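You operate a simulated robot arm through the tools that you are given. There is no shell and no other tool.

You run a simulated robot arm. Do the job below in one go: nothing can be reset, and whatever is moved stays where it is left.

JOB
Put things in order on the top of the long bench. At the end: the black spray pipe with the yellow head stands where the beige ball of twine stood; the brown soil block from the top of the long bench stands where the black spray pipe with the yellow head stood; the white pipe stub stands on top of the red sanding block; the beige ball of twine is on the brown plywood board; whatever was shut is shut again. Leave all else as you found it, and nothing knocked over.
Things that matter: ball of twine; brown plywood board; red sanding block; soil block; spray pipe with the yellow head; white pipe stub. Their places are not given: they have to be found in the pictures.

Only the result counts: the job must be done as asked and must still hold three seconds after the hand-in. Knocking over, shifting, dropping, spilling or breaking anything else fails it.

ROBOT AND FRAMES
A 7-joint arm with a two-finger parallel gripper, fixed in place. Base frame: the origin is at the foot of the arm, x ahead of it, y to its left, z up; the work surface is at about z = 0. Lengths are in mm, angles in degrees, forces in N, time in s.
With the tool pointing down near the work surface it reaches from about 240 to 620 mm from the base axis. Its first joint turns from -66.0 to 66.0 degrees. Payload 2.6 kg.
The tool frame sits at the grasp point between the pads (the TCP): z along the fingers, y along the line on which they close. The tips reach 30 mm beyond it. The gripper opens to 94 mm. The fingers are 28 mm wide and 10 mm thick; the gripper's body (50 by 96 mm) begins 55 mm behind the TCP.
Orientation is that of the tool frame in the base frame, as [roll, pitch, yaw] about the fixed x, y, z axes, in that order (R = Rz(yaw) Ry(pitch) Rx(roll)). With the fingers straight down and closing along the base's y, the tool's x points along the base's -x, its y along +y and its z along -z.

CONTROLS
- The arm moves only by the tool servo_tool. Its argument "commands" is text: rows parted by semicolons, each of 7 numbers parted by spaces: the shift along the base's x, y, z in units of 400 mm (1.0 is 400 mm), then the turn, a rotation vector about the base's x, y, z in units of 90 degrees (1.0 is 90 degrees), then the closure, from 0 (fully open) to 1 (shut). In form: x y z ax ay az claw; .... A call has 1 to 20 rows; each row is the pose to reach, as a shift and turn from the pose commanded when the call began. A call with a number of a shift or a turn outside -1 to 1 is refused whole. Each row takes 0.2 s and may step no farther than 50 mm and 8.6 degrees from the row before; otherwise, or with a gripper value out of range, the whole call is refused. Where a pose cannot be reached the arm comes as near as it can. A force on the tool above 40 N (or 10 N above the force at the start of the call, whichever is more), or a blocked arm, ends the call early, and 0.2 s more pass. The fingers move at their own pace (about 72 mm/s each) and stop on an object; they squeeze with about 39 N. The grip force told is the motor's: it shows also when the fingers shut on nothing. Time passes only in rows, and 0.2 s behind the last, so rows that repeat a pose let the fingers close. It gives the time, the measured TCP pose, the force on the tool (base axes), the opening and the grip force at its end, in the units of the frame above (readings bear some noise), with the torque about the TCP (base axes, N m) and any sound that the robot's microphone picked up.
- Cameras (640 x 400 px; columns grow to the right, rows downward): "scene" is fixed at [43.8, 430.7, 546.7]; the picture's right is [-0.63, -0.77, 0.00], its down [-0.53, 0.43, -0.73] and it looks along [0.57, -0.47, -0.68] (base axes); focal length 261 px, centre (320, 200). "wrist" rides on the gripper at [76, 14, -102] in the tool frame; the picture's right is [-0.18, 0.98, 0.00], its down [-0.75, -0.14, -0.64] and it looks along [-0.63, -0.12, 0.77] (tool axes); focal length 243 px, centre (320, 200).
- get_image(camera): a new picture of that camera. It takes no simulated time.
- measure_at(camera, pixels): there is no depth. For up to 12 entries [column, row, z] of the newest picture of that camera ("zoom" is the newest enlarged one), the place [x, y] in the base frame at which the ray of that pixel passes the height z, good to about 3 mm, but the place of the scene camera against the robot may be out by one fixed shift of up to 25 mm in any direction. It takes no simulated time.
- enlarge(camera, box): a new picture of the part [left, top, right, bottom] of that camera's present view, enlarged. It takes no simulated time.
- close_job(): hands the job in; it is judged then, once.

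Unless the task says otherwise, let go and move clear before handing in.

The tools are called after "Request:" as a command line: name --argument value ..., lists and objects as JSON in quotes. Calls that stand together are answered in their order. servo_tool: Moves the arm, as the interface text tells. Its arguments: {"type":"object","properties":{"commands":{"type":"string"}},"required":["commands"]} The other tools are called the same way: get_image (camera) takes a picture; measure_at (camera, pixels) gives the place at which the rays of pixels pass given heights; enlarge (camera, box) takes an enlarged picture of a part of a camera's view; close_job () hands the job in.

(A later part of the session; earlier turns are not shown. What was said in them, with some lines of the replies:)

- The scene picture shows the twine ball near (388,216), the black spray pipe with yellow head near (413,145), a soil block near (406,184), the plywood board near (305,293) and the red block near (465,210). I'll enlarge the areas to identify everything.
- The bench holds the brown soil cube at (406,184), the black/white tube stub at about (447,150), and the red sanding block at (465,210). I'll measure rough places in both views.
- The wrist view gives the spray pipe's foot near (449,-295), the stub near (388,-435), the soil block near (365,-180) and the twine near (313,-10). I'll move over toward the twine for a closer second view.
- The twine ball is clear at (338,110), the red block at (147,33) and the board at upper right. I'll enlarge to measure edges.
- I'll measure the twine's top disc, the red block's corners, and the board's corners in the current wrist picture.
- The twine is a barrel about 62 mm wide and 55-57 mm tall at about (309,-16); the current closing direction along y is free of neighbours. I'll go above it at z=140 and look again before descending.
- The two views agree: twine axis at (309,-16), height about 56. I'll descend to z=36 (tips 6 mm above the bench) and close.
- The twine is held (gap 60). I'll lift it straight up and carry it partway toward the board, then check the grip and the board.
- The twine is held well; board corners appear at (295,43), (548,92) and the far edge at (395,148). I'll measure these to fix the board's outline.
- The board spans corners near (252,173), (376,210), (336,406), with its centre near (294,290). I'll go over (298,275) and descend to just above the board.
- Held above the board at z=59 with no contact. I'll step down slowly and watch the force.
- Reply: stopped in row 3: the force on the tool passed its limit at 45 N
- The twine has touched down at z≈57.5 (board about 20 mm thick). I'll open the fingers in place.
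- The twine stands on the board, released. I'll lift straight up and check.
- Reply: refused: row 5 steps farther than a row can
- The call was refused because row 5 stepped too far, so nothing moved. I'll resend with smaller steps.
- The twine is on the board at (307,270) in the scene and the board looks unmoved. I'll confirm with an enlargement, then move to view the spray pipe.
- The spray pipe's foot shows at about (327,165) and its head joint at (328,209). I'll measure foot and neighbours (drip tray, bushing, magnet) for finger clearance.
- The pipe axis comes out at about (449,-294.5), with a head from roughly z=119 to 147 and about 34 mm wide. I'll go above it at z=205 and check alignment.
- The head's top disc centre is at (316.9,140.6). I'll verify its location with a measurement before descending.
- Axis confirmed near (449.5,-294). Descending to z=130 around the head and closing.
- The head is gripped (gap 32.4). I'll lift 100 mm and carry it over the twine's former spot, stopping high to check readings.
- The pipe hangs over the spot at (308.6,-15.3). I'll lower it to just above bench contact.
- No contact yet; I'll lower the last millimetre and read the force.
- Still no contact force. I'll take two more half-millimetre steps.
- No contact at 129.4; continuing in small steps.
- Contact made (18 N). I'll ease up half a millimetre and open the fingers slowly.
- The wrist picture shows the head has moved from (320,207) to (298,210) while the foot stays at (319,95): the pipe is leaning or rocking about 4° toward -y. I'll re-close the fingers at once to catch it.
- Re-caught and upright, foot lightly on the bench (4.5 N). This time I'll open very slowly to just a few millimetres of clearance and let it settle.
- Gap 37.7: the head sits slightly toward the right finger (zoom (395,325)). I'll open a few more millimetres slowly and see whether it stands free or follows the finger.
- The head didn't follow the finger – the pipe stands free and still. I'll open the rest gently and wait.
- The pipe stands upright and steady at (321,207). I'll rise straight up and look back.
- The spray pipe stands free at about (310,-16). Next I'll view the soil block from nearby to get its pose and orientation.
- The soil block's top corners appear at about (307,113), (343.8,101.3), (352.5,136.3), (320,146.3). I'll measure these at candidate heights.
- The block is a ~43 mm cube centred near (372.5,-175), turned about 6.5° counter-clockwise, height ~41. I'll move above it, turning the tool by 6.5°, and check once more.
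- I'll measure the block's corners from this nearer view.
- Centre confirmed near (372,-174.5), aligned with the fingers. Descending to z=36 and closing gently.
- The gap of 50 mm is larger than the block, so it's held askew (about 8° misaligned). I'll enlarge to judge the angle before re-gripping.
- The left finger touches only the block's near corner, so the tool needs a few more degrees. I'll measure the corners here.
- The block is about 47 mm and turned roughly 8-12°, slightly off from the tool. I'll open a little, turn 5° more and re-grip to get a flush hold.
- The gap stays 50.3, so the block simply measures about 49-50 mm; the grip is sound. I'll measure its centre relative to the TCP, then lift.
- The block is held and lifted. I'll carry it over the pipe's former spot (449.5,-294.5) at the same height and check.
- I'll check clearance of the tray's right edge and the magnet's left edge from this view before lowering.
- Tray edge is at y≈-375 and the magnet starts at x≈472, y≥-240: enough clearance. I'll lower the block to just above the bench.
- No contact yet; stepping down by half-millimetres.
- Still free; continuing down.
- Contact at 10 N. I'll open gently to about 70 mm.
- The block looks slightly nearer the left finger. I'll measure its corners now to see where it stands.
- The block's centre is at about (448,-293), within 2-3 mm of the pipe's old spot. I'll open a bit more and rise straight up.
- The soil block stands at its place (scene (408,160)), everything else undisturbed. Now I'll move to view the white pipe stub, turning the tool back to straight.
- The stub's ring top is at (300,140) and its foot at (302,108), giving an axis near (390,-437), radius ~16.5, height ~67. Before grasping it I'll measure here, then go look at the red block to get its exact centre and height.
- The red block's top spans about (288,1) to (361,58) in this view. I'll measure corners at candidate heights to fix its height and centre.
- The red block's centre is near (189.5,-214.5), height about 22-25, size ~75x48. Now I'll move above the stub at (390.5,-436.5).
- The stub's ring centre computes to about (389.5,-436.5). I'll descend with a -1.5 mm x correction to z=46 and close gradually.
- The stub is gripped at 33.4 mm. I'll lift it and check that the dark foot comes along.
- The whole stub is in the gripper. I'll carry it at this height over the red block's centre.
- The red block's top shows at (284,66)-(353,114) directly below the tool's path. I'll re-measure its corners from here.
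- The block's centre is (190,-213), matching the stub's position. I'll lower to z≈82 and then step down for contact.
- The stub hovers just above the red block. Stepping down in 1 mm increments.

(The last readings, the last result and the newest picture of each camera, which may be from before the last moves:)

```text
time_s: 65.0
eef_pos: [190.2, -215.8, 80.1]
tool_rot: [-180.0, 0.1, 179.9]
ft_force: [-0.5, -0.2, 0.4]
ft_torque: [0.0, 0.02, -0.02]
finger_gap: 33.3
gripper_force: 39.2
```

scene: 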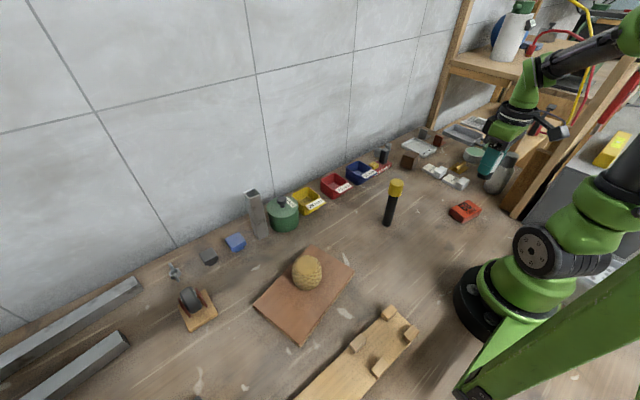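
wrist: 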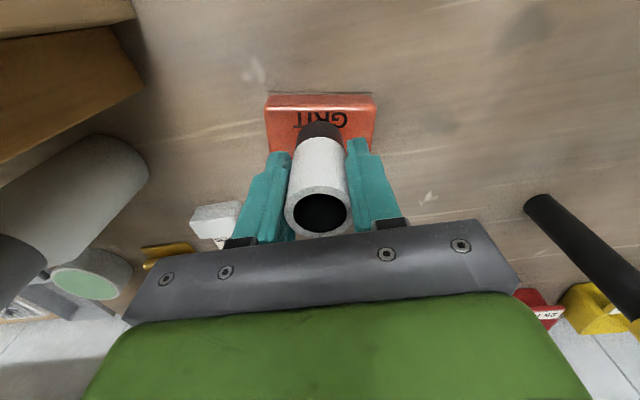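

Request:
servo_tool --commands "0 0 -0.0025 0 0 0 1; 0 0 -0.005 0 0 0 1; 0 0 -0.005 0 0 0 1"

Request:
enlarge --camera "scene" --box '[445, 190, 490, 230]'

Request:
enlarge --camera "wrist" --box '[250, 80, 390, 180]'

```text
time_s: 65.8
eef_pos: [190.0, -215.7, 79.3]
tool_rot: [180.0, 0.1, 179.9]
ft_force: [-2.3, 1.4, 20.0]
ft_torque: [0.07, 0.16, -0.11]
finger_gap: 33.1
gripper_force: 39.1
```

```text
10.00 times, centred on (468, 210) of scene
```

zoom: 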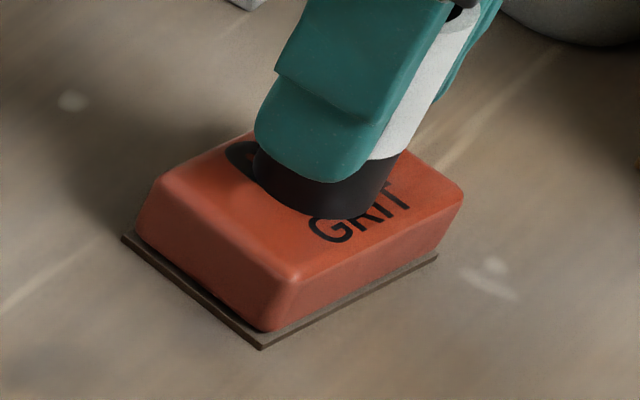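

```text
4.00 times, centred on (320, 130) of wrist
```

zoom: 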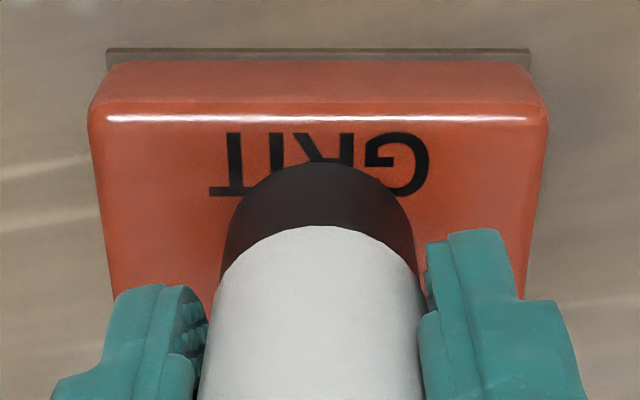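

Contact at 20 N with the stub well within the block's top. I'll ease up 0.5 mm and open the fingers very slowly.

Request:
servo_tool --commands "0 0 0.001 0 0 0 1; 0 0 0.001 0 0 0 0.67; 0 0 0.001 0 0 0 0.66; 0 0 0.001 0 0 0 0.65; 0 0 0.001 0 0 0 0.645; 0 0 0.001 0 0 0 0.64; 0 0 0.001 0 0 0 0.635; 0 0 0.001 0 0 0 0.63; 0 0 0.001 0 0 0 0.62; 0 0 0.001 0 0 0 0.61; 0 0 0.001 0 0 0 0.6; 0 0 0.001 0 0 0 0.58; 0 0 0.001 0 0 0 0.58"

Request:
get_image --camera "wrist"

Request:
enlarge --camera "wrist" --box '[230, 80, 410, 240]'

```text
time_s: 68.6
eef_pos: [191.7, -214.7, 77.5]
tool_rot: [180.0, 0.1, -180.0]
ft_force: [-0.4, -0.3, 0.5]
ft_torque: [0.03, 0.0, 0.0]
finger_gap: 39.6
gripper_force: 0.1
```

```text
taken
```

wrist: 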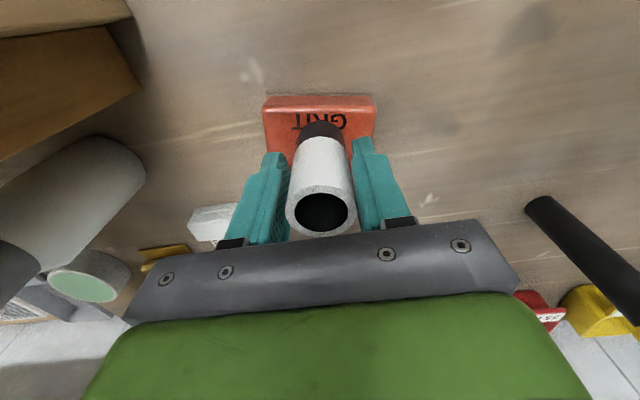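

```text
2.50 times, centred on (320, 160) of wrist
```

zoom: 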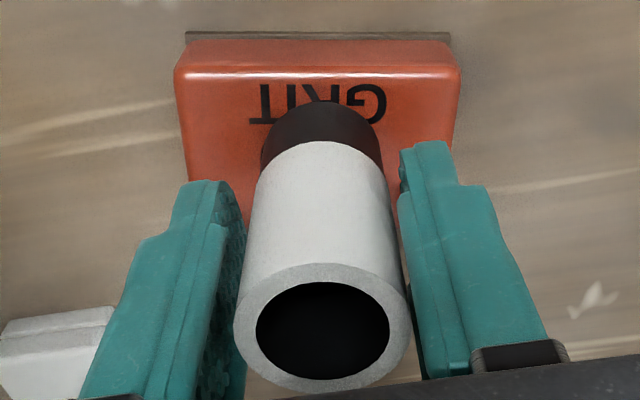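

The stub stands on the block with the fingers just clear. I'll keep opening slowly, then check it stays upright.

Request:
servo_tool --commands "0 0 0 0 0 0 0.56; 0 0 0 0 0 0 0.53; 0 0 0 0 0 0 0.5; 0 0 0 0 0 0 0.45; 0 0 0 0 0 0 0.4; 0 0 0 0 0 0 0.34; 0 0 0 0 0 0 0.28; 0 0 0 0 0 0 0.2; 0 0 0 0 0 0 0.14; 0 0 0 0 0 0 0.14"

Request:
get_image --camera "wrist"

```text
time_s: 70.8
eef_pos: [190.3, -214.9, 78.1]
tool_rot: [-180.0, 0.0, 179.9]
ft_force: [-0.8, -0.4, 0.1]
ft_torque: [0.0, 0.02, 0.02]
finger_gap: 81.0
gripper_force: 0.0
```

```text
taken
```

wrist: 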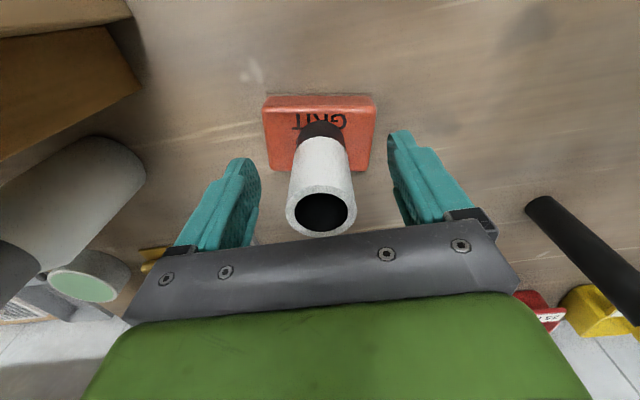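

The stub is upright and steady. I'll rise straight up and take stock of everything.

Request:
servo_tool --commands "0 0 0.03 0 0 0 0.14; 0 0 0.08 0 0 0 0.14; 0 0 0.16 0 0 0 0.1; 0 0 0.26 0 0 0 0; 0 0 0.36 0 0 0 0; 0.05 0 0.42 0 0 0 0; 0.05 0 0.42 0 0 0 0"

Request:
get_image --camera "wrist"

Request:
get_image --camera "scene"

Request:
enlarge --camera "scene" --box '[360, 100, 540, 240]'

Request:
enlarge --camera "scene" --box '[140, 170, 440, 400]'

```text
time_s: 72.4
eef_pos: [211.4, -214.3, 247.4]
tool_rot: [180.0, 0.1, 179.9]
ft_force: [0.0, 0.3, -1.3]
ft_torque: [0.01, 0.03, 0.01]
finger_gap: 93.7
gripper_force: 0.1
```

```text
taken
```

wrist: 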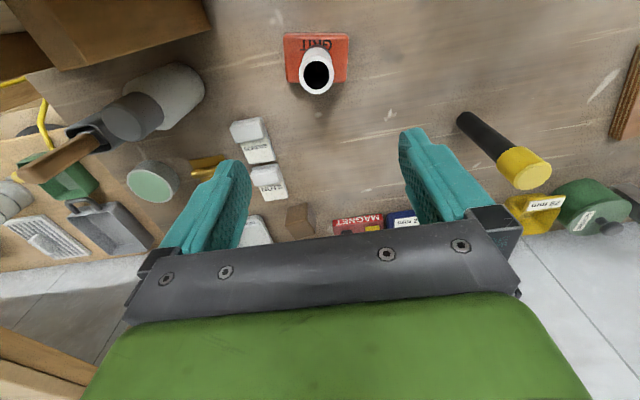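

```text
taken
```

scene: 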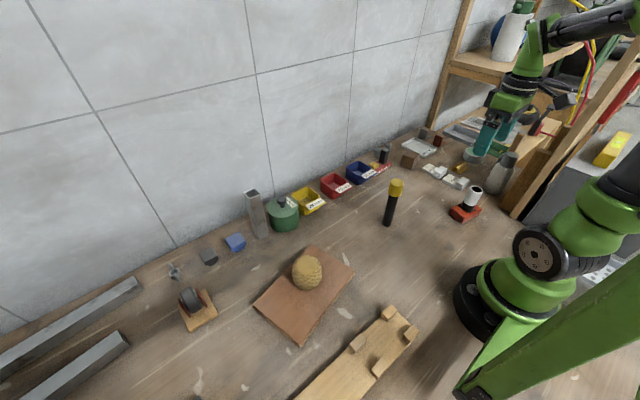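

```text
2.86 times, centred on (450, 170) of scene
```

zoom: 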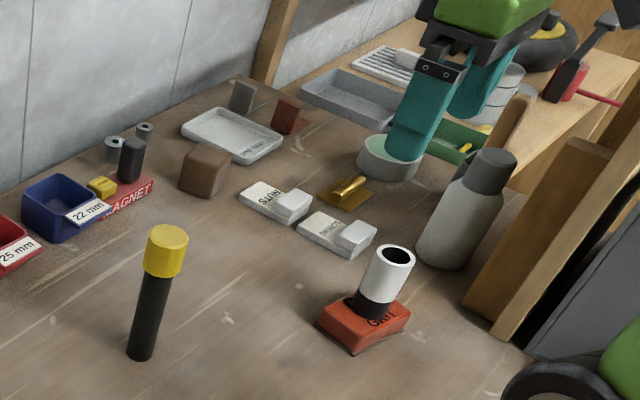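

```text
1.74 times, centred on (290, 285) of scene
```

zoom: 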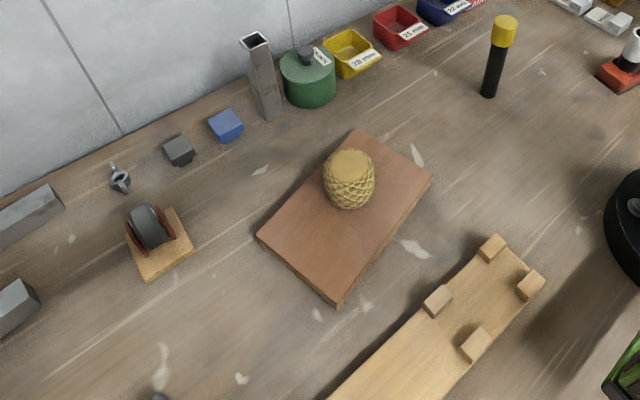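

All four goals look right: twine upright on the board (307,270), spray pipe on the twine's old spot (391,205), soil block on the pipe's old spot (409,160), and the white stub standing on the red block (470,200). Nothing was opened, nothing else moved, and the gripper is empty and clear, so I hand in.

Request:
close_job

```text
The job is handed in.
```

The job is handed in, and I haven't been told the verdict. In the last pictures everything is in place and standing.

- **Twine:** it stands upright on the plywood board, near the middle, and the board did not move.
- **Spray pipe:** it stands where the twine was, within a few millimetres by my measurements. On the first release it leaned about 4°. I caught it with the fingers and set it down again slowly, and it then stood steady.
- **Soil block:** it stands within about 3 mm of the pipe's old spot, turned a little from how it first lay.
- **White pipe stub:** it stands upright near the centre of the red sanding block. I took the white tube with the black foot to be the stub, as it was the only one on the bench that fitted.

I opened nothing, so nothing needed shutting again. From the pictures, nothing else on the bench moved or fell, and the gripper was empty and clear when I handed in.
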